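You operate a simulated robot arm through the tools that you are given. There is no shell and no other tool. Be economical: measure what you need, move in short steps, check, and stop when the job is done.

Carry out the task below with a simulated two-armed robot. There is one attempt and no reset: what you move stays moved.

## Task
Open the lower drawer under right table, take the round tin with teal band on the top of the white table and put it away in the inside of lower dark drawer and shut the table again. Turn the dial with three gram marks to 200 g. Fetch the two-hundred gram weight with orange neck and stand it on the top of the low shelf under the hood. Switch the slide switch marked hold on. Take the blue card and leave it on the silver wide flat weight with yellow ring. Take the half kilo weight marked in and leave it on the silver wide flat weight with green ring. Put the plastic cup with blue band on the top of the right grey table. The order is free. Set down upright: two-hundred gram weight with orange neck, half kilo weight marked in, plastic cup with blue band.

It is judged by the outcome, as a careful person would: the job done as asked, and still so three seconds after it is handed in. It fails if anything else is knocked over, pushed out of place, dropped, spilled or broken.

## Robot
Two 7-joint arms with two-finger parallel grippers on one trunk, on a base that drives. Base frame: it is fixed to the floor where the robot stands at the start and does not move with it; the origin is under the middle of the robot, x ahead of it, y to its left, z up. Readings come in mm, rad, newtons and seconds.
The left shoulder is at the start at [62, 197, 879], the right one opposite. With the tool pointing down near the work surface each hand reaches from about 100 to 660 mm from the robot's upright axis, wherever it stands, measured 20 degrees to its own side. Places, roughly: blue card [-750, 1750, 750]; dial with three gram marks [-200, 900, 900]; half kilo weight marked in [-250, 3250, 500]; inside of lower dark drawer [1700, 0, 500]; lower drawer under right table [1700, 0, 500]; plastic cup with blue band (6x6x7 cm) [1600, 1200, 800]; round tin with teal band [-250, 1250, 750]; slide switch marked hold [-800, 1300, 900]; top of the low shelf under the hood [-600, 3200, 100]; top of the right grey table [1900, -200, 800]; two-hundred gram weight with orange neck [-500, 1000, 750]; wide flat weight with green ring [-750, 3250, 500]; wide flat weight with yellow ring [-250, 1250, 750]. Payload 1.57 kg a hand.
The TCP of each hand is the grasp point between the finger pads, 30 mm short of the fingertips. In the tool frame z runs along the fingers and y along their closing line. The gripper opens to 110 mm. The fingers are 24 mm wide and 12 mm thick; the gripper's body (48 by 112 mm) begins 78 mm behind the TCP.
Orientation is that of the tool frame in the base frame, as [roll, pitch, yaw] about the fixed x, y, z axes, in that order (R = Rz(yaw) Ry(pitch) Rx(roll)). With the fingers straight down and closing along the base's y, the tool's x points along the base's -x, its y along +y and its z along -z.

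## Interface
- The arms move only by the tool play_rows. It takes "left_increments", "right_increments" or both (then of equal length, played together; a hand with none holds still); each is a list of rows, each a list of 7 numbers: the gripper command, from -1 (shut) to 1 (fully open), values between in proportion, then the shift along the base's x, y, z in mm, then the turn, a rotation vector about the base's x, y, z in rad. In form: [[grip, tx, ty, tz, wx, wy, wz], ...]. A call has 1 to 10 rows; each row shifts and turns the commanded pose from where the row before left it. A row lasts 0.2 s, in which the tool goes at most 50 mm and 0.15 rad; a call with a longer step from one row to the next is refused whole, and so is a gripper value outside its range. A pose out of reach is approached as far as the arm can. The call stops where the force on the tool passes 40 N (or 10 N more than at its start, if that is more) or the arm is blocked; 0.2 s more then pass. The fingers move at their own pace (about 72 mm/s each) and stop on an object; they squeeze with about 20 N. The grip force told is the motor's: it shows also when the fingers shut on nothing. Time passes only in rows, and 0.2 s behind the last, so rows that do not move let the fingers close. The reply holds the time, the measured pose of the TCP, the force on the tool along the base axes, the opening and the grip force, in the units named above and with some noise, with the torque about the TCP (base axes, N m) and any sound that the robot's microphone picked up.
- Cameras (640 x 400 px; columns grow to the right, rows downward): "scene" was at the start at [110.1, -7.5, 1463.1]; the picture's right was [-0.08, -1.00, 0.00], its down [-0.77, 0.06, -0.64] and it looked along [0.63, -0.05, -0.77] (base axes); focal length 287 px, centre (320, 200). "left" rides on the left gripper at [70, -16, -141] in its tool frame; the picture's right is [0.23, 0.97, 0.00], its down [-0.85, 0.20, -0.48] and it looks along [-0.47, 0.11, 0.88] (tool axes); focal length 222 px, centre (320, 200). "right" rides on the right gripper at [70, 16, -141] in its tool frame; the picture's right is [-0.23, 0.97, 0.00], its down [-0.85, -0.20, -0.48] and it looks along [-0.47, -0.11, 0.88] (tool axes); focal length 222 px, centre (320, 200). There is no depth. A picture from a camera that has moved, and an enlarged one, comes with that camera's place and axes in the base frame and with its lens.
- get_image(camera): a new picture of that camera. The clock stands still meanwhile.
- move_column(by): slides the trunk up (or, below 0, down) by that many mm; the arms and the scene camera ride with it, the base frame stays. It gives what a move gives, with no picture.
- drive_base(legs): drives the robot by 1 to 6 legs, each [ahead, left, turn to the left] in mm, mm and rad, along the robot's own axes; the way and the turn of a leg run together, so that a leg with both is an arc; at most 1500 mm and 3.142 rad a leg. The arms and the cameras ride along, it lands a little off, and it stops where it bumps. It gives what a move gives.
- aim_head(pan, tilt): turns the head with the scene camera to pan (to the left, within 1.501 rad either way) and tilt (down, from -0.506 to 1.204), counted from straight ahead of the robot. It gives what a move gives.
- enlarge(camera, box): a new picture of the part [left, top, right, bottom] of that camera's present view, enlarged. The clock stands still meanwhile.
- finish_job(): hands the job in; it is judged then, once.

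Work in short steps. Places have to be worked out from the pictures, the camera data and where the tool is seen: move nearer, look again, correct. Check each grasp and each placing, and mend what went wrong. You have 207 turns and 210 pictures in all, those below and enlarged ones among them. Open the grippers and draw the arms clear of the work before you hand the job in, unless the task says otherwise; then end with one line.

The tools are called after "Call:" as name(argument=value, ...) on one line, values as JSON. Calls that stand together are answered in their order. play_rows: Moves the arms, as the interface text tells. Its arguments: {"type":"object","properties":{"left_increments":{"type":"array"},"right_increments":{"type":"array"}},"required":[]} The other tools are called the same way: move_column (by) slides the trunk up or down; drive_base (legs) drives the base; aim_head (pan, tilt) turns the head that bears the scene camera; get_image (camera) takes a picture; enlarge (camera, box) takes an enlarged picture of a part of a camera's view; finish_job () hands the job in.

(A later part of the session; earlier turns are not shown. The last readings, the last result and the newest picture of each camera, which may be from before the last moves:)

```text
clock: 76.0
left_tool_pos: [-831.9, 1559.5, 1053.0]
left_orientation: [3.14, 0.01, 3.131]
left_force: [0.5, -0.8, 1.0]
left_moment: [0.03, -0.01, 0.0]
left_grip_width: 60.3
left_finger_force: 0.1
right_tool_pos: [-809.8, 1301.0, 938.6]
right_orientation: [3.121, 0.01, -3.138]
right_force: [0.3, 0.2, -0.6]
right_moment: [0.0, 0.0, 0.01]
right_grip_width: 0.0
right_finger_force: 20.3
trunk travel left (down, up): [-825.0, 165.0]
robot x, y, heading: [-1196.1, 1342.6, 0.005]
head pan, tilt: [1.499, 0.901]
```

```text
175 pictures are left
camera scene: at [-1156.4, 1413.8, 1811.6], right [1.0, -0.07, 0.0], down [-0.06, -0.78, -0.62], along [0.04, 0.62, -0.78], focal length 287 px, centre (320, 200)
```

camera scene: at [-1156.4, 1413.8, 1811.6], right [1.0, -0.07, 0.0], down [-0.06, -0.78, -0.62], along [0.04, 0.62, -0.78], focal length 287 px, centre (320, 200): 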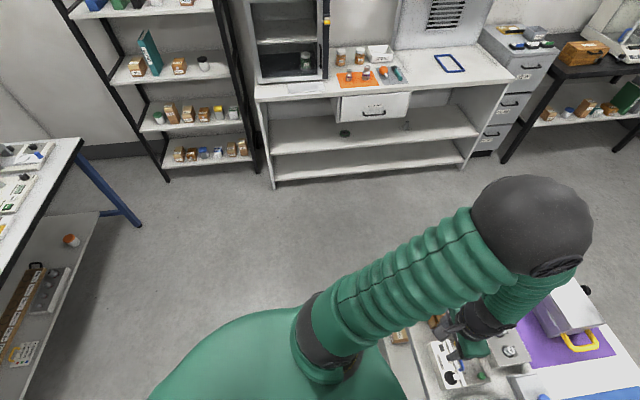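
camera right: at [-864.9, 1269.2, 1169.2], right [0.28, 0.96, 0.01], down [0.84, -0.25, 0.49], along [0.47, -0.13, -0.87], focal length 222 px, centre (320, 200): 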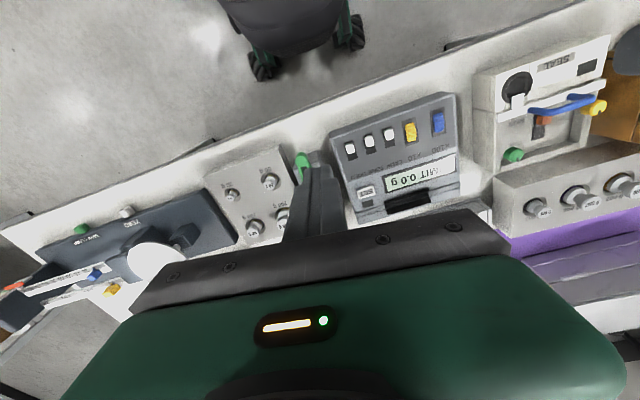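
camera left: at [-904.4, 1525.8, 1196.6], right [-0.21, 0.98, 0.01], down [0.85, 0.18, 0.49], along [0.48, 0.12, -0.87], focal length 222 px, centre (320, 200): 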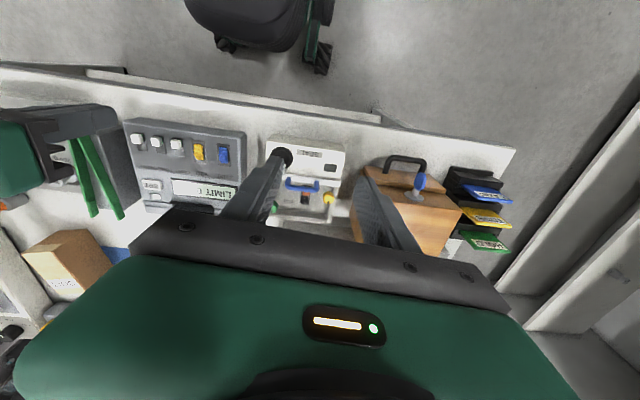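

It was just trunk sway and has settled. Correct to y=1286 and lower to tips ≈895, then look.

Call:
play_rows(right_increments=[[-1, 0, -15, 0, 0.018, 0, 0], [-1, 0, 0, -8, 0, 0, 0], [-1, 0, 0, -5, 0, 0, 0], [-1, 0, 0, 0, 0, 0, 0]])

Call:
enlarge(camera="right", box=[240, 120, 400, 220])

Call:
enlarge(camera="left", box=[0, 90, 240, 240])

```text
clock: 77.0
left_tool_pos: [-831.7, 1561.1, 1052.9]
left_orientation: [3.141, 0.012, 3.13]
left_force: [0.6, 0.0, 0.7]
left_moment: [0.0, 0.03, 0.01]
left_grip_width: 60.7
left_finger_force: 0.0
right_tool_pos: [-809.4, 1290.3, 925.5]
right_orientation: [3.104, 0.014, -3.139]
right_force: [-0.1, -0.6, -0.1]
right_moment: [-0.01, 0.03, 0.03]
right_grip_width: 0.2
right_finger_force: 20.1
trunk travel left (down, up): [-825.0, 165.0]
robot x, y, heading: [-1194.3, 1342.9, 0.002]
head pan, tilt: [1.499, 0.901]
```

```text
4.00 times, centred on (320, 170) of right
camera zoom: at [-879.6, 1301.2, 1065.7], right [0.23, 0.97, 0.04], down [0.85, -0.22, 0.48], along [0.48, -0.08, -0.88], focal length 888 px, centre (320, 320)
```

zoom: 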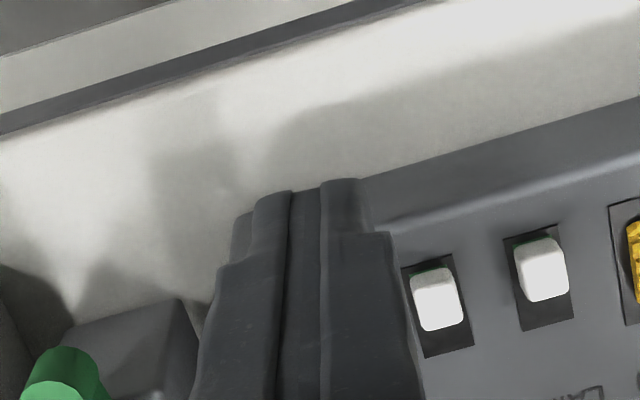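

```text
2.67 times, centred on (120, 165) of left
camera zoom: at [-903.9, 1545.5, 1193.5], right [-0.22, 0.98, 0.0], down [0.85, 0.19, 0.49], along [0.48, 0.1, -0.87], focal length 592 px, centre (853, 293)
```

zoom: 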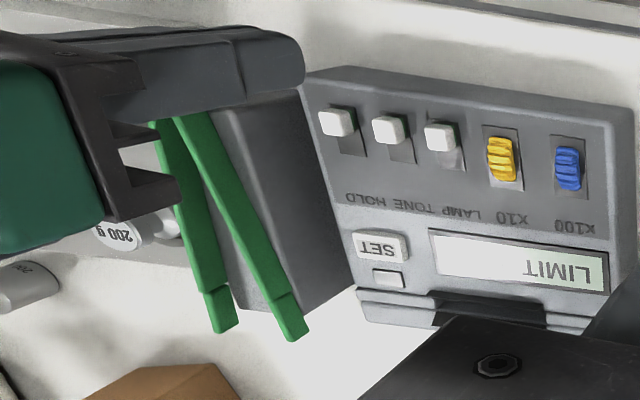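

HOLD is right behind the fingers. Fix roll, then lower in small steps watching force.

Call:
play_rows(right_increments=[[-1, 0, -4, 0, -0.037, 0, 0], [-1, 0, 0, -4, 0, 0, 0], [-1, 0, 0, -3, 0, 0, 0], [-1, 0, 0, 0, 0, 0, 0]])

Call:
enlarge(camera="left", box=[60, 90, 220, 190])

```text
clock: 78.0
left_tool_pos: [-832.0, 1559.7, 1053.8]
left_orientation: [3.14, 0.01, 3.129]
left_force: [0.2, 0.6, 0.3]
left_moment: [0.0, 0.03, 0.0]
left_grip_width: 60.3
left_finger_force: 0.1
right_tool_pos: [-809.3, 1284.5, 917.5]
right_orientation: [3.139, 0.01, -3.139]
right_force: [0.3, -0.4, 0.2]
right_moment: [0.02, -0.01, 0.01]
right_grip_width: 0.3
right_finger_force: 20.2
trunk travel left (down, up): [-825.0, 165.0]
robot x, y, heading: [-1196.1, 1340.6, 0.0]
head pan, tilt: [1.499, 0.901]
```

```text
4.00 times, centred on (140, 140) of left
camera zoom: at [-904.0, 1543.4, 1193.8], right [-0.22, 0.98, 0.0], down [0.85, 0.19, 0.49], along [0.48, 0.11, -0.87], focal length 888 px, centre (1040, 440)
```

zoom: 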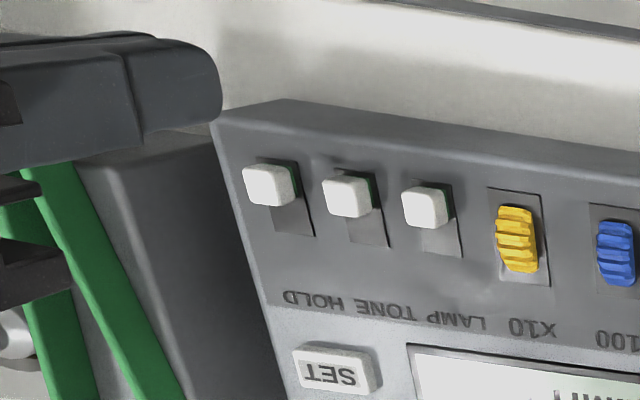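

Triangulating with the left camera: slider top z≈870 at (-770,1287). Lower another 14 mm and move to x≈-803.

Call:
play_rows(right_increments=[[-1, 0, 2, -7, 0, 0, 0], [-1, 0, 0, -7, 0, 0, 0], [-1, 0, 0, -3, 0, 0, 0], [-1, 0, 0, 0, 0, 0, 0]])

Call:
enlarge(camera="left", box=[60, 90, 220, 190])

Call:
enlarge(camera="right", box=[240, 120, 400, 220])

```text
clock: 79.0
left_tool_pos: [-831.9, 1560.3, 1053.1]
left_orientation: [3.138, 0.011, 3.129]
left_force: [0.0, 0.4, -0.1]
left_moment: [0.03, 0.03, 0.02]
left_grip_width: 60.6
left_finger_force: 0.0
right_tool_pos: [-809.2, 1285.7, 901.9]
right_orientation: [3.139, 0.01, -3.139]
right_force: [0.5, -0.6, 0.2]
right_moment: [0.0, -0.02, 0.02]
right_grip_width: 0.0
right_finger_force: 19.8
trunk travel left (down, up): [-825.0, 165.0]
robot x, y, heading: [-1196.1, 1337.9, 0.006]
head pan, tilt: [1.499, 0.901]
```

```text
4.00 times, centred on (140, 140) of left
camera zoom: at [-903.8, 1543.5, 1193.8], right [-0.22, 0.98, 0.0], down [0.85, 0.19, 0.49], along [0.48, 0.1, -0.87], focal length 888 px, centre (1040, 440)
```

zoom: 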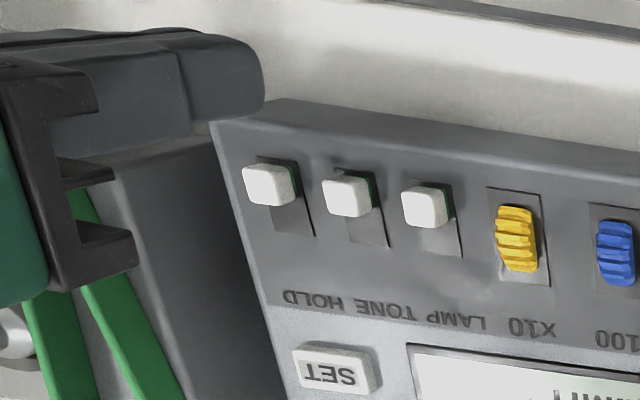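

```text
4.00 times, centred on (320, 170) of right
camera zoom: at [-879.8, 1302.3, 1041.4], right [0.23, 0.97, 0.0], down [0.85, -0.2, 0.49], along [0.48, -0.11, -0.87], focal length 888 px, centre (320, 320)
```

zoom: 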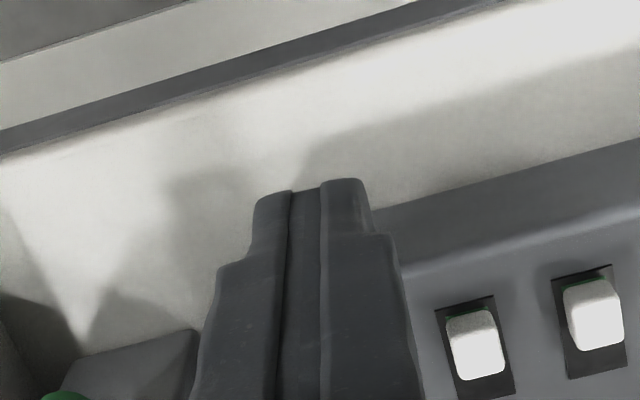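

Tips are at z≈872. Lower 3 mm at a time, watching for contact.

Call:
play_rows(right_increments=[[-1, 0, 1, -3, 0, 0, 0], [-1, 0, 0, -3, 0, 0, 0], [-1, 0, 0, 0, 0, 0, 0]])

Call:
enlarge(camera="left", box=[60, 90, 220, 190])

```text
clock: 79.8
left_tool_pos: [-831.8, 1559.6, 1053.4]
left_orientation: [3.14, 0.01, 3.13]
left_force: [0.1, 0.6, 0.7]
left_moment: [-0.01, -0.01, -0.02]
left_grip_width: 60.4
left_finger_force: 0.1
right_tool_pos: [-808.8, 1287.2, 895.4]
right_orientation: [3.138, 0.011, -3.139]
right_force: [0.3, -0.1, -0.3]
right_moment: [-0.01, 0.01, -0.01]
right_grip_width: 0.0
right_finger_force: 20.1
trunk travel left (down, up): [-825.0, 165.0]
robot x, y, heading: [-1193.6, 1337.9, 0.0]
head pan, tilt: [1.499, 0.901]
```

```text
4.00 times, centred on (140, 140) of left
camera zoom: at [-903.8, 1543.5, 1193.8], right [-0.22, 0.98, 0.0], down [0.85, 0.19, 0.49], along [0.48, 0.1, -0.87], focal length 888 px, centre (1040, 440)
```

zoom: 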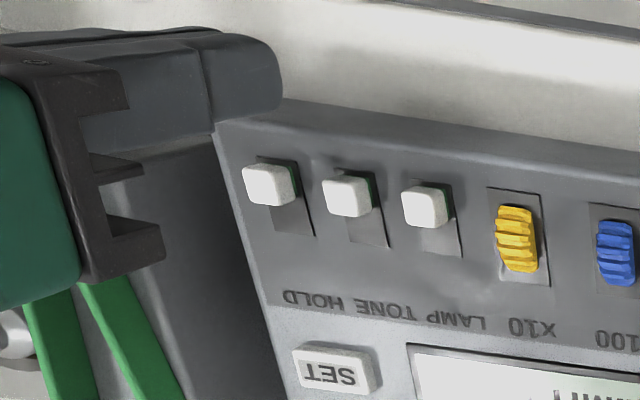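

Move forward (+x) 16 mm and check the contact.

Call:
play_rows(right_increments=[[-1, 4, 0, 0, 0, 0, 0], [-1, 4, 0, 0, 0, 0, 0], [-1, 4, 0, 0, 0, 0, 0], [-1, 4, 0, 0, 0, 0, 0], [-1, 0, 0, 0, 0, 0, 0]])

Call:
enlarge(camera="left", box=[60, 90, 220, 190])

```text
clock: 81.0
left_tool_pos: [-832.3, 1558.2, 1052.4]
left_orientation: [3.14, 0.01, 3.129]
left_force: [0.8, 0.0, -0.2]
left_moment: [0.0, -0.03, 0.01]
left_grip_width: 60.5
left_finger_force: 0.0
right_tool_pos: [-793.5, 1286.9, 896.2]
right_orientation: [3.141, 0.01, -3.141]
right_force: [0.2, 0.4, -0.5]
right_moment: [0.02, 0.0, 0.03]
right_grip_width: 0.0
right_finger_force: 20.0
trunk travel left (down, up): [-825.0, 165.0]
robot x, y, heading: [-1194.5, 1339.0, 0.003]
head pan, tilt: [1.499, 0.901]
```

```text
4.00 times, centred on (140, 140) of left
camera zoom: at [-903.8, 1543.5, 1193.8], right [-0.22, 0.98, 0.0], down [0.85, 0.19, 0.49], along [0.48, 0.1, -0.87], focal length 888 px, centre (1040, 440)
```

zoom: 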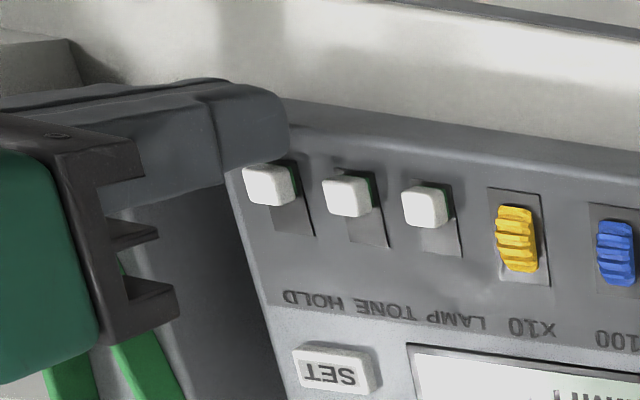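

Fingers are now just at the slider. Push on 12 mm more.

Call:
play_rows(right_increments=[[-1, 4, 0, 0, 0, 0, 0], [-1, 4, 0, 0, 0, 0, 0], [-1, 4, 0, 0, 0, 0, 0], [-1, 0, 0, 0, 0, 0, 0]])

Call:
enlarge(camera="left", box=[60, 90, 220, 190])

```text
clock: 82.0
left_tool_pos: [-831.7, 1558.6, 1054.0]
left_orientation: [3.141, 0.009, 3.129]
left_force: [-0.6, -0.4, 0.3]
left_moment: [-0.01, 0.03, -0.04]
left_grip_width: 60.4
left_finger_force: 0.0
right_tool_pos: [-782.8, 1287.2, 894.9]
right_orientation: [3.141, 0.009, -3.138]
right_force: [0.8, 0.1, -0.9]
right_moment: [-0.03, 0.02, 0.02]
right_grip_width: 0.1
right_finger_force: 19.5
trunk travel left (down, up): [-825.0, 165.0]
robot x, y, heading: [-1191.8, 1336.4, 0.001]
head pan, tilt: [1.499, 0.901]
```

```text
4.00 times, centred on (140, 140) of left
camera zoom: at [-903.7, 1543.4, 1193.8], right [-0.22, 0.98, 0.0], down [0.85, 0.19, 0.49], along [0.48, 0.1, -0.87], focal length 888 px, centre (1040, 440)
```

zoom: 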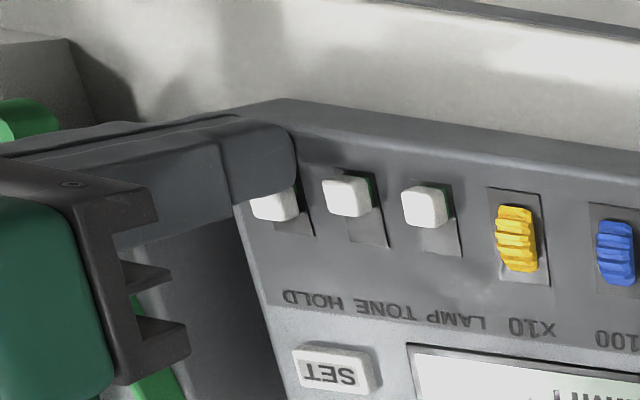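

The slider is moving. Push until it reaches its end.

Call:
play_rows(right_increments=[[-1, 3, 0, 0, 0, 0, 0], [-1, 3, 0, 0, 0, 0, 0], [-1, 2, 0, 0, 0, 0, 0], [-1, 0, 0, 0, 0, 0, 0]])

Call:
enlarge(camera="left", box=[60, 90, 220, 190])

```text
clock: 83.0
left_tool_pos: [-831.4, 1558.8, 1053.5]
left_orientation: [3.141, 0.01, 3.129]
left_force: [0.3, 0.4, -0.2]
left_moment: [-0.02, 0.03, 0.01]
left_grip_width: 60.7
left_finger_force: 0.0
right_tool_pos: [-772.8, 1287.0, 896.5]
right_orientation: [3.14, 0.01, -3.14]
right_force: [-3.5, -0.5, -0.5]
right_moment: [-0.02, 0.1, 0.0]
right_grip_width: 0.0
right_finger_force: 19.9
trunk travel left (down, up): [-825.0, 165.0]
robot x, y, heading: [-1194.5, 1336.0, -0.003]
head pan, tilt: [1.499, 0.901]
```

```text
4.00 times, centred on (140, 140) of left
camera zoom: at [-904.2, 1543.3, 1193.9], right [-0.22, 0.98, 0.0], down [0.85, 0.19, 0.49], along [0.48, 0.11, -0.87], focal length 888 px, centre (1040, 440)
```

zoom: 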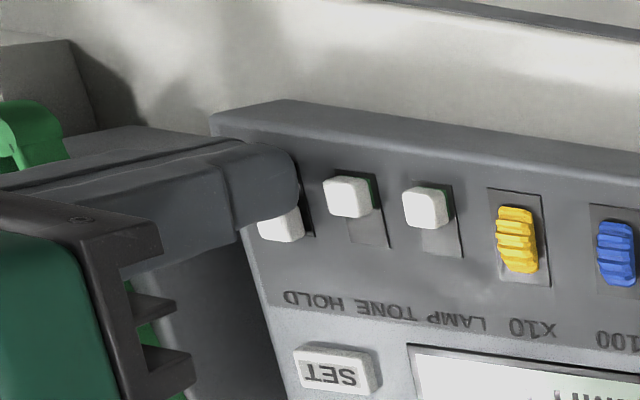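

Slider is at the far end (3.5 N resistance). Back off, rise, and verify.

Call:
play_rows(right_increments=[[-1, 1, 0, 0, 0, 0, 0], [-1, -5, 0, 0, 0, 0, 0], [-1, -10, 0, 10, 0, 0, 0], [-1, 0, 0, 40, 0, 0, 0], [-1, 0, -40, 40, 0, 0, 0], [-1, 0, -40, 20, 0, 0, 0]])

Call:
enlarge(camera="left", box=[60, 90, 220, 190])

Call:
get_image(camera="right")

```text
refused: row 5 steps farther than a row can; nothing moved
```

```text
4.00 times, centred on (140, 140) of left
camera zoom: at [-904.2, 1543.3, 1193.9], right [-0.22, 0.98, 0.0], down [0.85, 0.19, 0.49], along [0.48, 0.11, -0.87], focal length 888 px, centre (1040, 440)
```

zoom: 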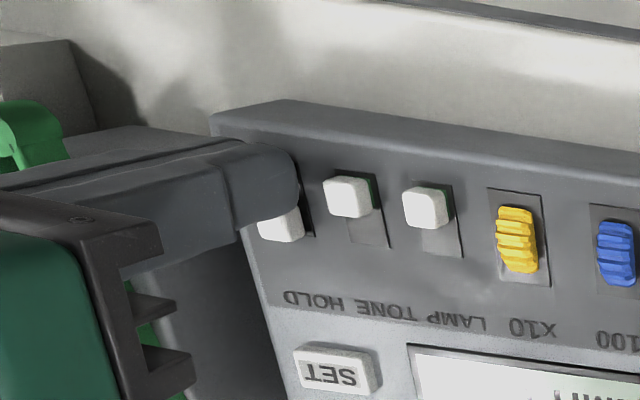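

```text
164 pictures are left
camera right: at [-844.3, 1302.8, 1035.6], right [0.23, 0.97, 0.0], down [0.85, -0.2, 0.49], along [0.48, -0.11, -0.87], focal length 222 px, centre (320, 200)
```

right: 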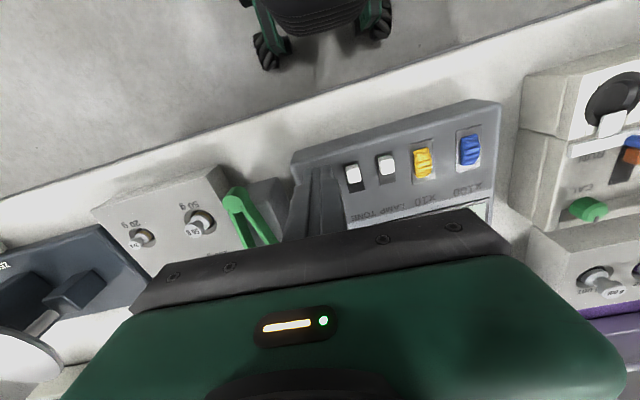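

Step was too long; retry with smaller rows.

Call:
play_rows(right_increments=[[-1, 1, 0, 0, 0, 0, 0], [-1, -5, 0, 0, 0, 0, 0], [-1, -10, 0, 10, 0, 0, 0], [-1, 0, 0, 40, 0, 0, 0], [-1, 0, -30, 30, 0, 0, 0], [-1, 0, -30, 30, 0, 0, 0], [-1, 0, -40, 0, 0, 0, 0]])

Call:
enlarge(camera="left", box=[60, 90, 220, 190])

Call:
get_image(camera="right")

```text
clock: 84.6
left_tool_pos: [-831.9, 1557.2, 1055.3]
left_orientation: [3.137, 0.009, 3.129]
left_force: [-0.7, 1.0, 0.0]
left_moment: [0.04, 0.03, -0.04]
left_grip_width: 60.4
left_finger_force: 0.2
right_tool_pos: [-787.1, 1184.6, 1004.5]
right_orientation: [3.138, 0.01, -3.138]
right_force: [0.5, 0.9, 0.4]
right_moment: [0.02, 0.0, 0.02]
right_grip_width: 0.0
right_finger_force: 20.1
trunk travel left (down, up): [-825.0, 165.0]
robot x, y, heading: [-1195.7, 1337.6, -0.0]
head pan, tilt: [1.499, 0.901]
```

```text
4.00 times, centred on (140, 140) of left
camera zoom: at [-904.0, 1540.8, 1194.3], right [-0.22, 0.98, 0.0], down [0.85, 0.19, 0.49], along [0.48, 0.11, -0.87], focal length 888 px, centre (1040, 440)
```

zoom: 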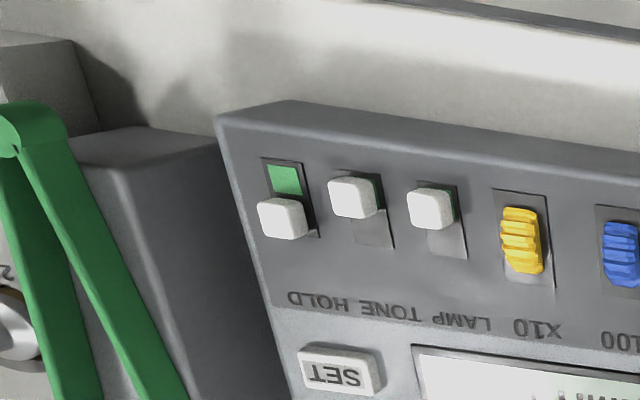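

```text
162 pictures are left
camera right: at [-856.9, 1200.1, 1144.6], right [0.22, 0.97, 0.01], down [0.85, -0.2, 0.49], along [0.48, -0.1, -0.87], focal length 222 px, centre (320, 200)
```

right: 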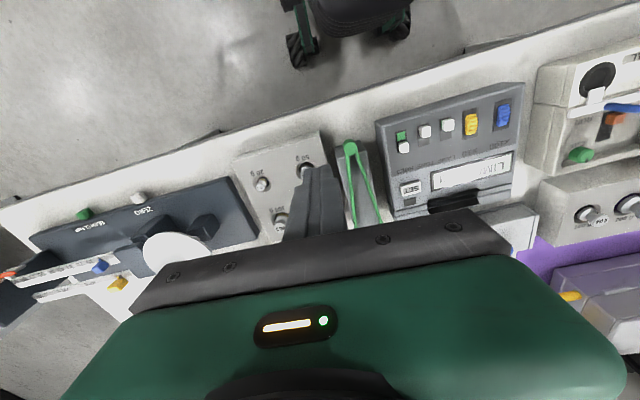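

HOLD is on (green exposed). Now look at the card holder with the left camera.

Call:
enlarge(camera="left", box=[380, 140, 540, 240])

Call:
aim_head(pan=0.6, tilt=0.9)

Call:
get_image(camera="scene")

```text
4.00 times, centred on (460, 190) of left
camera zoom: at [-904.0, 1540.8, 1194.3], right [-0.22, 0.98, 0.0], down [0.85, 0.19, 0.49], along [0.48, 0.11, -0.87], focal length 888 px, centre (-240, 240)
```

zoom: 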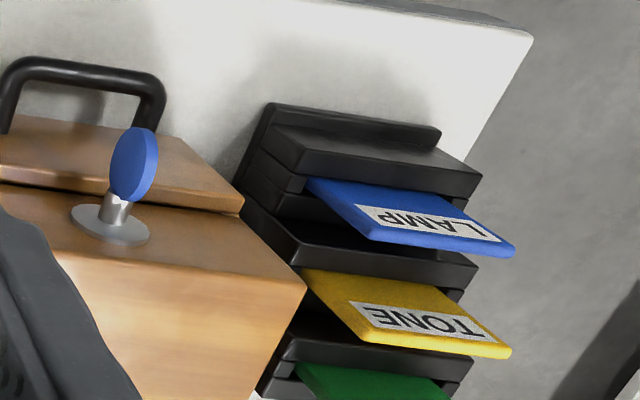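

```text
clock: 85.8
left_tool_pos: [-831.3, 1558.4, 1053.8]
left_orientation: [3.138, 0.01, 3.13]
left_force: [0.0, 0.3, 0.1]
left_moment: [0.01, 0.03, -0.01]
left_grip_width: 60.4
left_finger_force: 0.1
right_tool_pos: [-786.0, 1186.3, 1004.2]
right_orientation: [3.14, 0.011, -3.139]
right_force: [0.2, -0.6, -1.0]
right_moment: [0.01, 0.03, 0.03]
right_grip_width: 0.1
right_finger_force: 20.1
trunk travel left (down, up): [-825.0, 165.0]
robot x, y, heading: [-1193.5, 1334.8, 0.0]
head pan, tilt: [0.6, 0.901]
```

```text
160 pictures are left
camera scene: at [-1099.6, 1380.9, 1811.5], right [0.57, -0.82, 0.0], down [-0.65, -0.44, -0.62], along [0.51, 0.35, -0.78], focal length 287 px, centre (320, 200)
```

scene: 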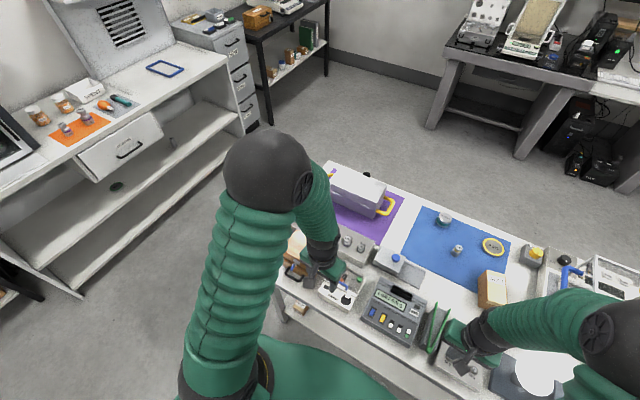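

The cards stand in a rack around (-797,1833), top z≈903. First the orange-neck weight with the right hand: slide base right, wait for sway, look.

Call:
drive_base(legs=[[20, -160, 0]])

Call:
play_rows(right_increments=[[0, 30, 0, 10, 0, 0, 0], [0, 40, 0, 10, 0, 0, 0], [0, 40, 0, 0, 0, 0, 0], [0, 30, 0, 0, 0, 0, 0], [0, 0, 0, 0, 0, 0, 0], [0, 0, 0, 0, 0, 0, 0], [0, 0, 0, 0, 0, 0, 0], [0, 0, 0, 0, 0, 0, 0]])

Call:
get_image(camera="right")

```text
clock: 87.2
left_tool_pos: [-813.2, 1410.5, 1050.6]
left_orientation: [-3.132, 0.011, 3.132]
left_force: [0.5, 0.4, 0.1]
left_moment: [-0.03, -0.01, -0.02]
left_grip_width: 60.5
left_finger_force: 0.0
right_tool_pos: [-765.5, 1038.1, 1007.0]
right_orientation: [-3.131, 0.011, -3.137]
right_force: [0.3, 2.2, 0.4]
right_moment: [-0.08, -0.02, 0.03]
right_grip_width: 0.1
right_finger_force: 19.9
trunk travel left (down, up): [-825.0, 165.0]
robot x, y, heading: [-1176.3, 1176.9, 0.002]
head pan, tilt: [0.6, 0.901]
```

```text
clock: 89.0
left_tool_pos: [-814.1, 1396.3, 1053.9]
left_orientation: [3.136, 0.012, 3.132]
left_force: [0.1, 0.4, 0.2]
left_moment: [-0.03, 0.0, 0.05]
left_grip_width: 60.8
left_finger_force: 0.1
right_tool_pos: [-624.3, 1024.6, 1025.7]
right_orientation: [3.139, 0.015, -3.135]
right_force: [-0.6, 0.0, 0.1]
right_moment: [-0.01, 0.01, 0.03]
right_grip_width: 55.0
right_finger_force: 0.1
trunk travel left (down, up): [-825.0, 165.0]
robot x, y, heading: [-1173.8, 1177.4, -0.001]
head pan, tilt: [0.6, 0.901]
```

```text
159 pictures are left
camera right: at [-694.8, 1040.8, 1165.1], right [0.22, 0.98, 0.01], down [0.85, -0.2, 0.49], along [0.48, -0.1, -0.87], focal length 222 px, centre (320, 200)
```

right: 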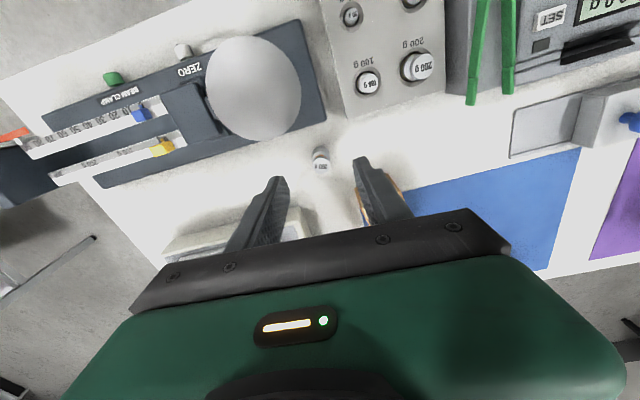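

Weight appears at about (-595,1022). Enlarge for detail.

Call:
enlarge(camera="right", box=[240, 110, 400, 210])

```text
4.00 times, centred on (320, 160) of right
camera zoom: at [-694.8, 1040.8, 1165.1], right [0.22, 0.98, 0.01], down [0.85, -0.2, 0.49], along [0.48, -0.1, -0.87], focal length 888 px, centre (320, 360)
```

zoom: 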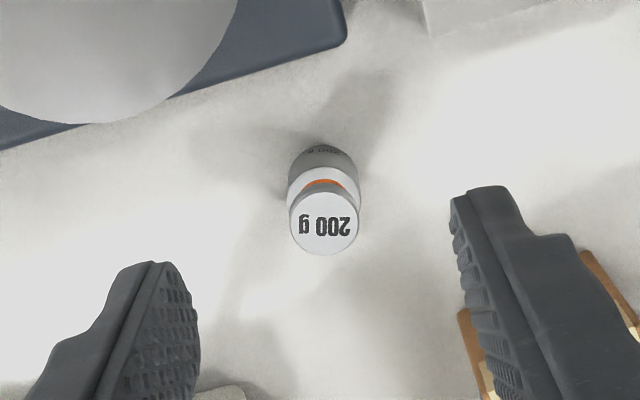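

Weight axis at ≈(-593,1022), head top ≈889. Move over it and descend to TCP z≈872.

Call:
play_rows(right_increments=[[-0.15, 31, -2, -20, 0, 0, 0], [-0.15, 0, 0, -40, 0, 0, 0], [-0.15, 0, 0, -35, 0, 0, 0]])

Call:
enlarge(camera="right", box=[240, 110, 400, 210])

```text
clock: 89.8
left_tool_pos: [-814.6, 1399.1, 1055.1]
left_orientation: [3.137, 0.011, 3.132]
left_force: [-0.2, -0.7, -1.6]
left_moment: [-0.03, 0.02, -0.02]
left_grip_width: 60.6
left_finger_force: 0.1
right_tool_pos: [-593.2, 1026.4, 931.5]
right_orientation: [3.138, 0.013, -3.136]
right_force: [-0.1, 0.2, -0.1]
right_moment: [0.0, 0.0, -0.01]
right_grip_width: 46.9
right_finger_force: 0.2
trunk travel left (down, up): [-825.0, 165.0]
robot x, y, heading: [-1176.3, 1178.9, 0.003]
head pan, tilt: [0.6, 0.901]
```

```text
4.00 times, centred on (320, 160) of right
camera zoom: at [-665.0, 1042.4, 1071.3], right [0.22, 0.98, 0.01], down [0.85, -0.2, 0.49], along [0.48, -0.1, -0.87], focal length 888 px, centre (320, 360)
```

zoom: 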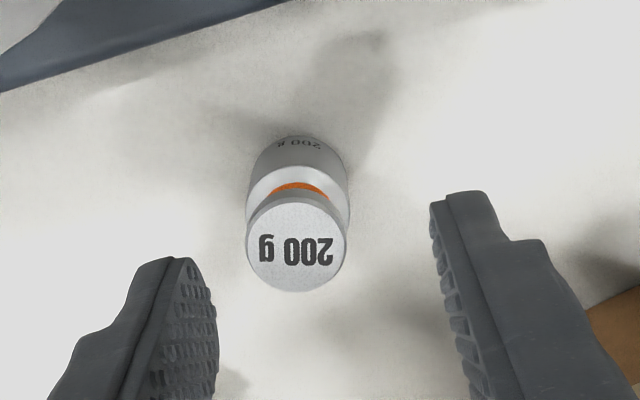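

Good; shift -3 in y, descend to z≈872 and close.

Call:
play_rows(right_increments=[[-0.15, -2, -3, -30, 0, 0, 0], [-0.15, 0, 0, -28, 0, 0, 0], [-0.15, 0, 0, 0, 0, 0, 0], [-1, 0, 0, 0, 0, 0, 0], [-1, 0, 0, 0, 0, 0, 0], [-1, 0, 0, 0, 0, 0, 0]])

Call:
enlarge(camera="right", box=[240, 110, 400, 210])

```text
clock: 91.2
left_tool_pos: [-812.4, 1394.9, 1053.8]
left_orientation: [3.134, 0.01, 3.131]
left_force: [0.1, 0.5, 1.3]
left_moment: [0.0, 0.0, -0.02]
left_grip_width: 60.6
left_finger_force: 0.1
right_tool_pos: [-596.3, 1018.7, 873.1]
right_orientation: [3.136, 0.014, -3.136]
right_force: [0.6, -0.5, 3.1]
right_moment: [-0.07, -0.05, -0.02]
right_grip_width: 26.9
right_finger_force: 20.2
trunk travel left (down, up): [-825.0, 165.0]
robot x, y, heading: [-1174.8, 1178.7, 0.005]
head pan, tilt: [0.6, 0.901]
```

```text
4.00 times, centred on (320, 160) of right
camera zoom: at [-667.2, 1033.9, 1012.9], right [0.22, 0.97, 0.01], down [0.85, -0.2, 0.49], along [0.48, -0.1, -0.87], focal length 888 px, centre (320, 360)
```

zoom: 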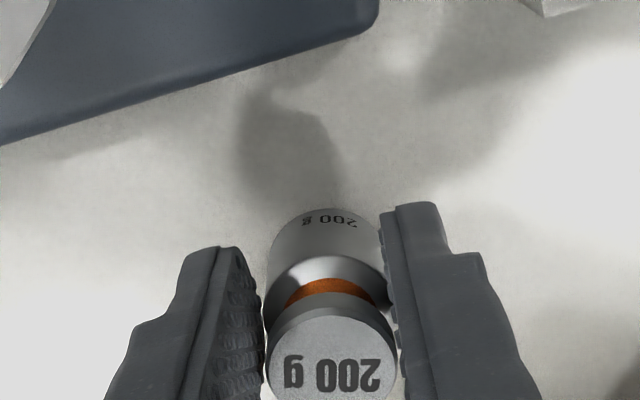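

Gripped. Lift and retract, then verify.

Call:
play_rows(right_increments=[[-1, 0, 0, 15, 0, 0, 0], [-1, 0, 0, 40, 0, 0, 0], [-1, 0, 0, 45, 0, 0, 0], [-1, 0, 0, 45, 0, 0, 0], [-1, -40, 0, 10, 0, 0, 0], [-1, -45, 0, 0, 0, 0, 0], [-1, -45, 0, 0, 0, 0, 0], [-1, -45, 0, 0, 0, 0, 0]])

Call:
get_image(camera="right")

```text
clock: 93.0
left_tool_pos: [-814.3, 1393.6, 1055.0]
left_orientation: [3.136, 0.012, 3.133]
left_force: [0.4, 0.2, -0.1]
left_moment: [0.04, -0.02, 0.0]
left_grip_width: 60.4
left_finger_force: 0.1
right_tool_pos: [-774.2, 1016.9, 1025.4]
right_orientation: [3.135, 0.016, -3.136]
right_force: [-0.7, -0.1, -0.9]
right_moment: [-0.01, 0.04, 0.0]
right_grip_width: 27.2
right_finger_force: 19.8
trunk travel left (down, up): [-825.0, 165.0]
robot x, y, heading: [-1175.0, 1177.4, 0.003]
head pan, tilt: [0.6, 0.901]
```

```text
155 pictures are left
camera right: at [-844.9, 1032.3, 1165.5], right [0.22, 0.98, 0.01], down [0.85, -0.2, 0.49], along [0.48, -0.1, -0.87], focal length 222 px, centre (320, 200)
```

right: 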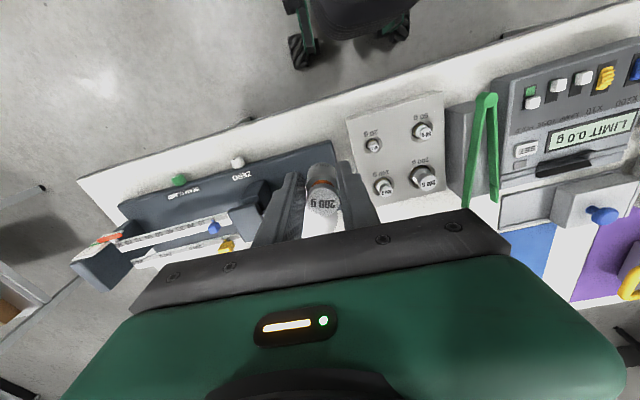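

Weight held. Slide base left 440 for the card.

Call:
drive_base(legs=[[0, 440, 0]])

Call:
play_rows(left_increments=[[-0.4, 0, 0, 0, 0, 0, 0], [-0.4, 0, 0, 0, 0, 0, 0], [-0.4, 0, 0, 0, 0, 0, 0], [-0.4, 0, 0, 0, 0, 0, 0], [-0.4, 0, 0, 0, 0, 0, 0], [-0.4, 0, 0, 0, 0, 0, 0], [-0.4, 0, 0, 0, 0, 0, 0], [-0.4, 0, 0, 0, 0, 0, 0]])

Call:
get_image(camera="left")

Call:
get_image(camera="scene")

```text
clock: 95.7
left_tool_pos: [-812.5, 1831.6, 1055.7]
left_orientation: [3.131, 0.011, 3.13]
left_force: [-0.1, -0.4, 1.6]
left_moment: [0.03, -0.02, 0.05]
left_grip_width: 60.5
left_finger_force: 0.0
right_tool_pos: [-773.2, 1455.0, 1024.9]
right_orientation: [3.13, 0.011, -3.137]
right_force: [0.1, -0.1, -1.5]
right_moment: [0.01, 0.0, -0.02]
right_grip_width: 27.1
right_finger_force: 19.9
trunk travel left (down, up): [-825.0, 165.0]
robot x, y, heading: [-1175.3, 1620.1, -0.004]
head pan, tilt: [0.6, 0.901]
```

```text
clock: 97.5
left_tool_pos: [-814.2, 1834.4, 1055.2]
left_orientation: [3.134, 0.014, 3.129]
left_force: [0.7, 0.8, -0.7]
left_moment: [-0.02, -0.02, 0.01]
left_grip_width: 33.1
left_finger_force: 0.0
right_tool_pos: [-774.5, 1458.3, 1025.8]
right_orientation: [3.135, 0.014, -3.14]
right_force: [0.3, 0.6, -2.4]
right_moment: [0.03, 0.02, 0.0]
right_grip_width: 27.1
right_finger_force: 19.9
trunk travel left (down, up): [-825.0, 165.0]
robot x, y, heading: [-1172.2, 1622.2, -0.0]
head pan, tilt: [0.6, 0.901]
```

```text
154 pictures are left
camera left: at [-886.8, 1818.8, 1195.4], right [-0.21, 0.98, 0.0], down [0.85, 0.19, 0.49], along [0.48, 0.11, -0.87], focal length 222 px, centre (320, 200)
```

left: 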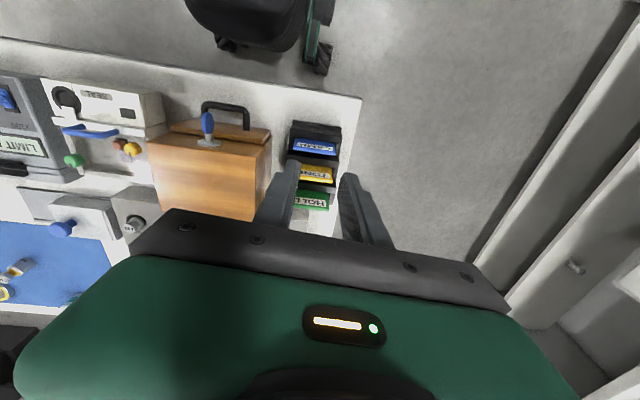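

```text
153 pictures are left
camera scene: at [-1080.0, 1661.6, 1811.5], right [0.57, -0.82, 0.0], down [-0.65, -0.44, -0.62], along [0.51, 0.35, -0.78], focal length 287 px, centre (320, 200)
```

scene: 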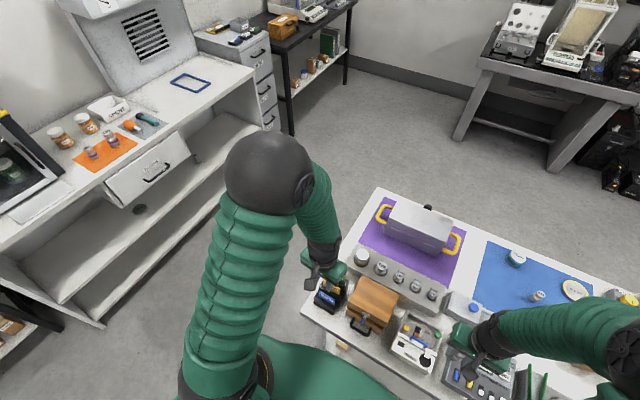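

Enlarge the rack.

Call:
enlarge(camera="left", box=[250, 100, 410, 200])

Call:
enlarge(camera="scene", box=[280, 250, 400, 325])

```text
4.00 times, centred on (330, 150) of left
camera zoom: at [-886.8, 1818.8, 1195.4], right [-0.21, 0.98, 0.0], down [0.85, 0.19, 0.49], along [0.48, 0.11, -0.87], focal length 888 px, centre (280, 400)
```

zoom: 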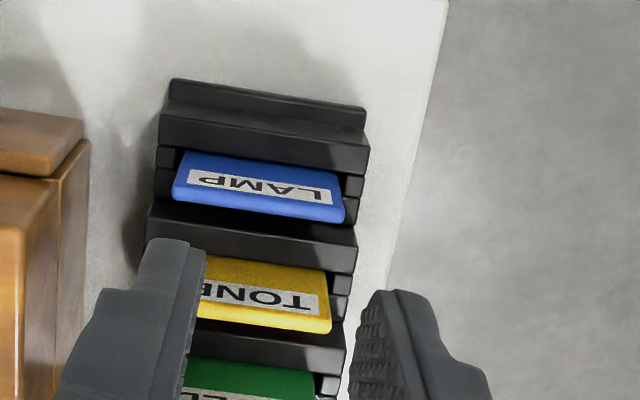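

```text
5.33 times, centred on (340, 288) of scene
camera zoom: at [-1080.0, 1661.6, 1811.5], right [0.57, -0.82, 0.0], down [-0.65, -0.44, -0.62], along [0.51, 0.35, -0.78], focal length 1529 px, centre (213, -267)
```

zoom: 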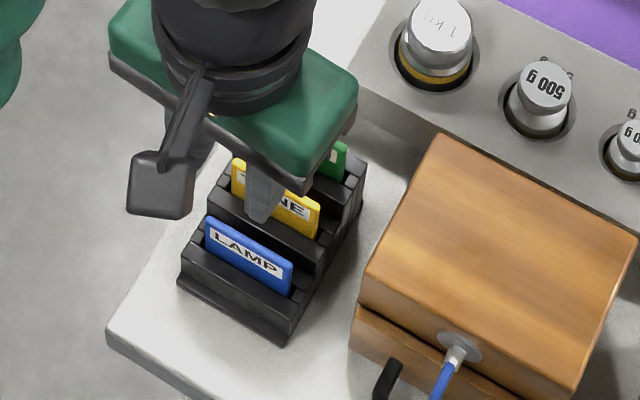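

Triangulation: blue card is near-vertical at x≈-795, y 1804–1862, top z≈903; the ledge behind it is at z≈889, yellow card at x≈-762. I rotate the left hand 90° so the fingers close along x.

Call:
play_rows(left_increments=[[-0.4, 0, 0, 0, 0, 0, 0.149], [-0.4, 0, 0, 0, 0, 0, 0.149], [-0.4, 0, 0, 0, 0, 0, 0.149], [-0.4, 0, 0, 0, 0, 0, 0.149], [-0.4, 0, 0, 0, 0, 0, 0.149], [-0.4, 0, 0, 0, 0, 0, 0.149], [-0.4, 0, 0, 0, 0, 0, 0.149], [-0.4, 0, 0, 0, 0, 0, 0.149], [-0.4, 0, 0, 0, 0, 0, 0.149], [-0.4, 0, 0, 0, 0, 0, 0.149]])

Call:
play_rows(left_increments=[[-0.4, 18, 0, 0, 0, 0, 0.09], [-0.4, 0, 0, -30, 0, 0, 0], [-0.4, 0, 0, -30, 0, 0, 0], [-0.4, 0, 0, 0, 0, 0, 0]])

Call:
get_image(camera="left")

```text
clock: 99.7
left_tool_pos: [-815.0, 1835.4, 1054.5]
left_orientation: [3.132, 0.012, -1.66]
left_force: [0.2, 0.2, 0.3]
left_moment: [-0.01, 0.02, 0.0]
left_grip_width: 33.0
left_finger_force: 0.0
right_tool_pos: [-774.6, 1458.2, 1025.9]
right_orientation: [3.133, 0.015, -3.14]
right_force: [0.7, -0.7, -2.5]
right_moment: [-0.02, -0.02, -0.02]
right_grip_width: 27.1
right_finger_force: 19.8
trunk travel left (down, up): [-825.0, 165.0]
robot x, y, heading: [-1176.7, 1616.0, 0.0]
head pan, tilt: [0.6, 0.901]
```

```text
clock: 100.7
left_tool_pos: [-797.3, 1835.4, 992.6]
left_orientation: [3.133, 0.011, -1.575]
left_force: [-0.1, 0.1, 0.3]
left_moment: [-0.02, 0.02, 0.03]
left_grip_width: 32.9
left_finger_force: 0.0
right_tool_pos: [-776.0, 1458.6, 1025.6]
right_orientation: [3.135, 0.015, 3.142]
right_force: [0.5, 0.0, -2.0]
right_moment: [-0.01, 0.02, -0.01]
right_grip_width: 27.1
right_finger_force: 20.0
trunk travel left (down, up): [-825.0, 165.0]
robot x, y, heading: [-1175.8, 1618.0, -0.004]
head pan, tilt: [0.6, 0.901]
```

```text
150 pictures are left
camera left: at [-781.1, 1763.4, 1133.8], right [-0.97, -0.22, 0.0], down [-0.19, 0.85, 0.49], along [-0.11, 0.48, -0.87], focal length 222 px, centre (320, 200)
```

left: 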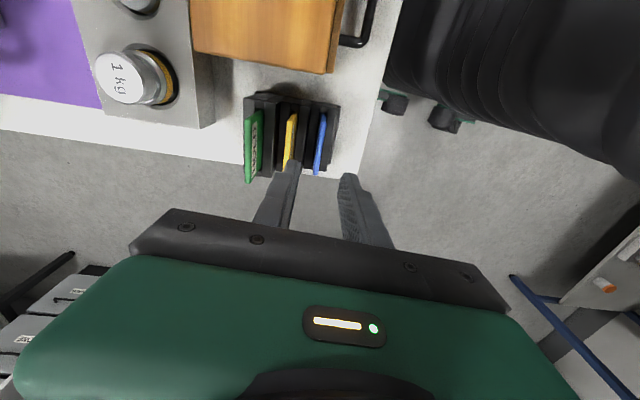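

Call:
enlarge(camera="left", box=[240, 100, 400, 200])

```text
4.00 times, centred on (320, 150) of left
camera zoom: at [-781.1, 1763.4, 1133.8], right [-0.97, -0.22, 0.0], down [-0.19, 0.85, 0.49], along [-0.11, 0.48, -0.87], focal length 888 px, centre (320, 400)
```

zoom: 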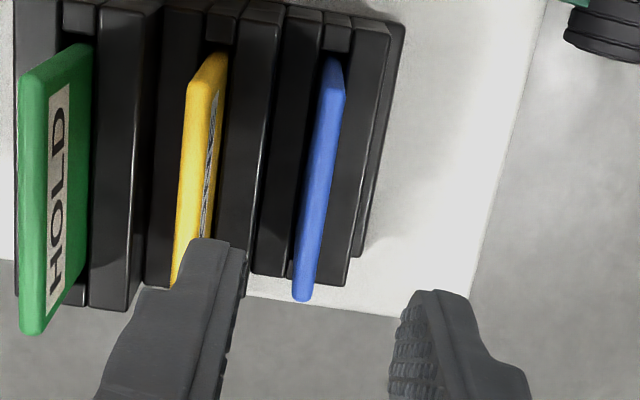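

Blue card top runs from (-792,1796) to (-798.5,1860); rack is yawed ≈0.095. I align yaw, narrow the opening to 22 mm, and lower to z≈935 first.

Call:
play_rows(left_increments=[[-0.6, 1.5, -6, 0, 0, 0, 0.095], [-0.6, 0, 0, -30, 0, 0, 0], [-0.6, 0, 0, -25, 0, 0, 0], [-0.6, 0, 0, 0, 0, 0, 0]])

Call:
enlarge(camera="left", box=[240, 100, 400, 200])

```text
clock: 101.7
left_tool_pos: [-795.1, 1829.5, 939.7]
left_orientation: [3.133, 0.012, -1.479]
left_force: [-0.2, -1.0, -0.1]
left_moment: [0.0, -0.04, 0.02]
left_grip_width: 22.0
left_finger_force: 0.0
right_tool_pos: [-775.9, 1458.4, 1025.7]
right_orientation: [3.135, 0.014, -3.138]
right_force: [0.7, 0.1, -1.3]
right_moment: [-0.04, -0.02, -0.01]
right_grip_width: 26.9
right_finger_force: 20.1
trunk travel left (down, up): [-825.0, 165.0]
robot x, y, heading: [-1178.0, 1621.1, -0.0]
head pan, tilt: [0.6, 0.901]
```

```text
4.00 times, centred on (320, 150) of left
camera zoom: at [-773.0, 1759.9, 1080.1], right [-0.95, -0.32, 0.0], down [-0.27, 0.83, 0.49], along [-0.16, 0.46, -0.87], focal length 888 px, centre (320, 400)
```

zoom: 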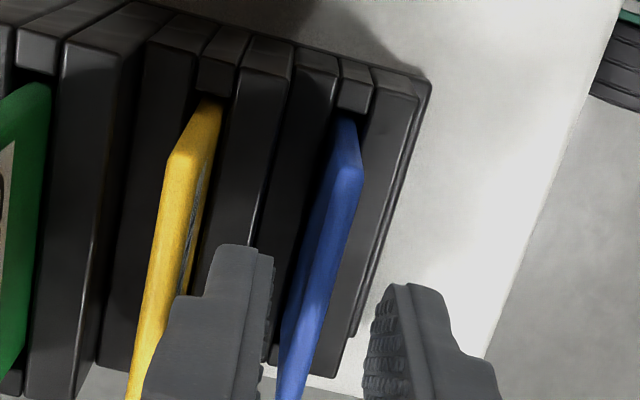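

Centred. Lower 17 mm, then close.

Call:
play_rows(left_increments=[[-0.6, 0, 0, -9, 0, 0, 0], [-0.6, 0, 0, -8, 0, 0, 0], [-0.6, 0, 0, 0, 0, 0, 0]])

Call:
enlarge(camera="left", box=[240, 120, 400, 220])

```text
clock: 102.5
left_tool_pos: [-796.0, 1829.5, 922.2]
left_orientation: [3.132, 0.014, -1.479]
left_force: [-0.9, 0.4, -0.1]
left_moment: [0.0, -0.02, -0.02]
left_grip_width: 21.8
left_finger_force: 0.0
right_tool_pos: [-775.4, 1457.9, 1026.2]
right_orientation: [3.134, 0.012, -3.14]
right_force: [-0.2, 0.0, -2.5]
right_moment: [-0.02, -0.03, 0.01]
right_grip_width: 27.2
right_finger_force: 20.0
trunk travel left (down, up): [-825.0, 165.0]
robot x, y, heading: [-1173.4, 1619.1, 0.003]
head pan, tilt: [0.6, 0.901]
```

```text
4.00 times, centred on (320, 170) of left
camera zoom: at [-772.7, 1759.8, 1062.4], right [-0.95, -0.32, 0.0], down [-0.27, 0.83, 0.49], along [-0.16, 0.46, -0.87], focal length 888 px, centre (320, 320)
```

zoom: 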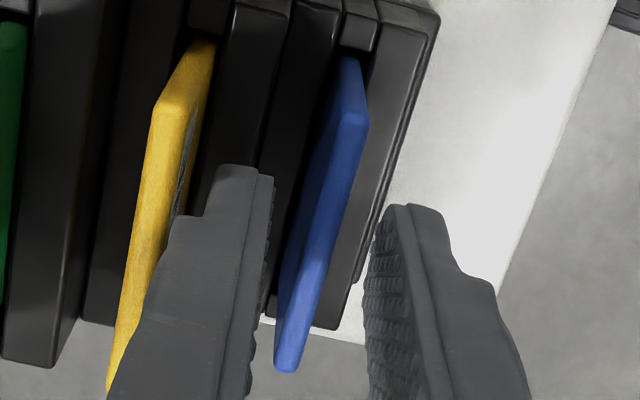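

The card is between the fingers. Close.

Call:
play_rows(left_increments=[[-0.6, 0, 0, -2, 0, 0, 0], [-1, 0, 0, 0, 0, 0, 0], [-1, 0, 0, 0, 0, 0, 0], [-1, 0, 0, 0, 0, 0, 0]])

Call:
enlarge(camera="left", box=[240, 120, 400, 220])

```text
clock: 103.5
left_tool_pos: [-796.4, 1829.8, 919.8]
left_orientation: [3.133, 0.013, -1.479]
left_force: [0.1, -0.3, 0.0]
left_moment: [0.02, -0.01, -0.01]
left_grip_width: 4.9
left_finger_force: 19.7
right_tool_pos: [-775.4, 1457.4, 1025.5]
right_orientation: [3.134, 0.014, -3.14]
right_force: [0.4, -0.7, -0.9]
right_moment: [0.01, 0.05, -0.01]
right_grip_width: 27.3
right_finger_force: 20.0
trunk travel left (down, up): [-825.0, 165.0]
robot x, y, heading: [-1174.7, 1623.0, 0.0]
head pan, tilt: [0.6, 0.901]
```

```text
4.00 times, centred on (320, 170) of left
camera zoom: at [-772.5, 1759.4, 1060.0], right [-0.95, -0.32, 0.01], down [-0.27, 0.83, 0.49], along [-0.16, 0.47, -0.87], focal length 888 px, centre (320, 320)
```

zoom: 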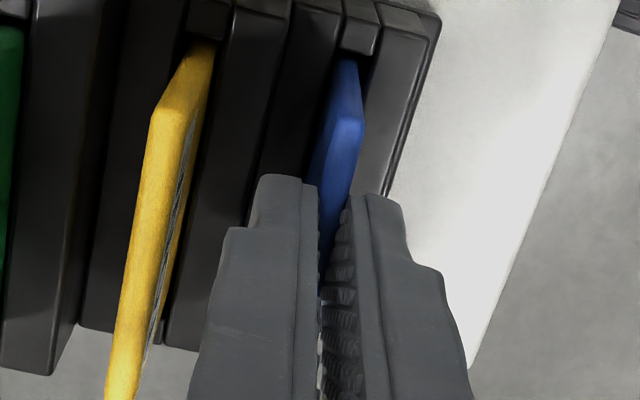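

Gripped at 4.9 mm. Lift slowly.

Call:
play_rows(left_increments=[[-1, 0, 0, 10, 0, 0, 0], [-1, 0, 0, 20, 0, 0, 0], [-1, 0, 0, 30, 0, 0, 0], [-1, 0, 0, 40, 0, 0, 0], [-1, 0, 0, 40, 0, 0, 0], [-1, 0, 0, 10, 0, 0, 0]])

Call:
get_image(camera="left")

Call:
get_image(camera="scene")

```text
clock: 104.9
left_tool_pos: [-793.1, 1828.1, 1070.7]
left_orientation: [3.133, 0.015, -1.479]
left_force: [-0.1, -0.3, 0.3]
left_moment: [0.0, 0.0, -0.01]
left_grip_width: 4.6
left_finger_force: 20.0
right_tool_pos: [-774.0, 1457.3, 1024.9]
right_orientation: [3.136, 0.014, -3.139]
right_force: [-0.7, 1.1, -3.0]
right_moment: [0.0, 0.07, -0.03]
right_grip_width: 27.2
right_finger_force: 20.0
trunk travel left (down, up): [-825.0, 165.0]
robot x, y, heading: [-1176.9, 1618.6, -0.002]
head pan, tilt: [0.6, 0.901]
```

```text
145 pictures are left
camera left: at [-770.5, 1759.0, 1211.1], right [-0.95, -0.32, 0.01], down [-0.27, 0.83, 0.49], along [-0.16, 0.47, -0.87], focal length 222 px, centre (320, 200)
```

left: 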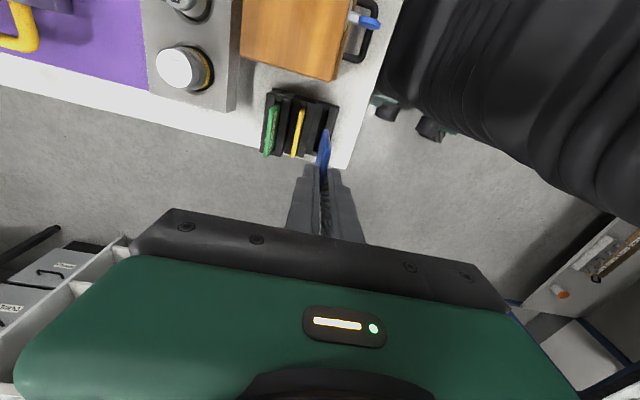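

```text
144 pictures are left
camera scene: at [-1079.9, 1661.6, 1811.5], right [0.57, -0.82, 0.0], down [-0.65, -0.44, -0.62], along [0.51, 0.35, -0.78], focal length 287 px, centre (320, 200)
```

scene: 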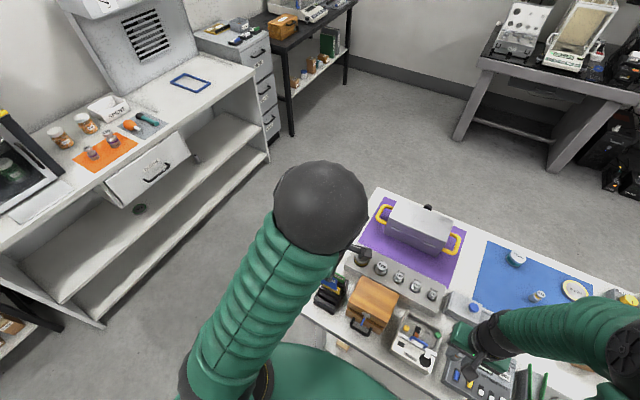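

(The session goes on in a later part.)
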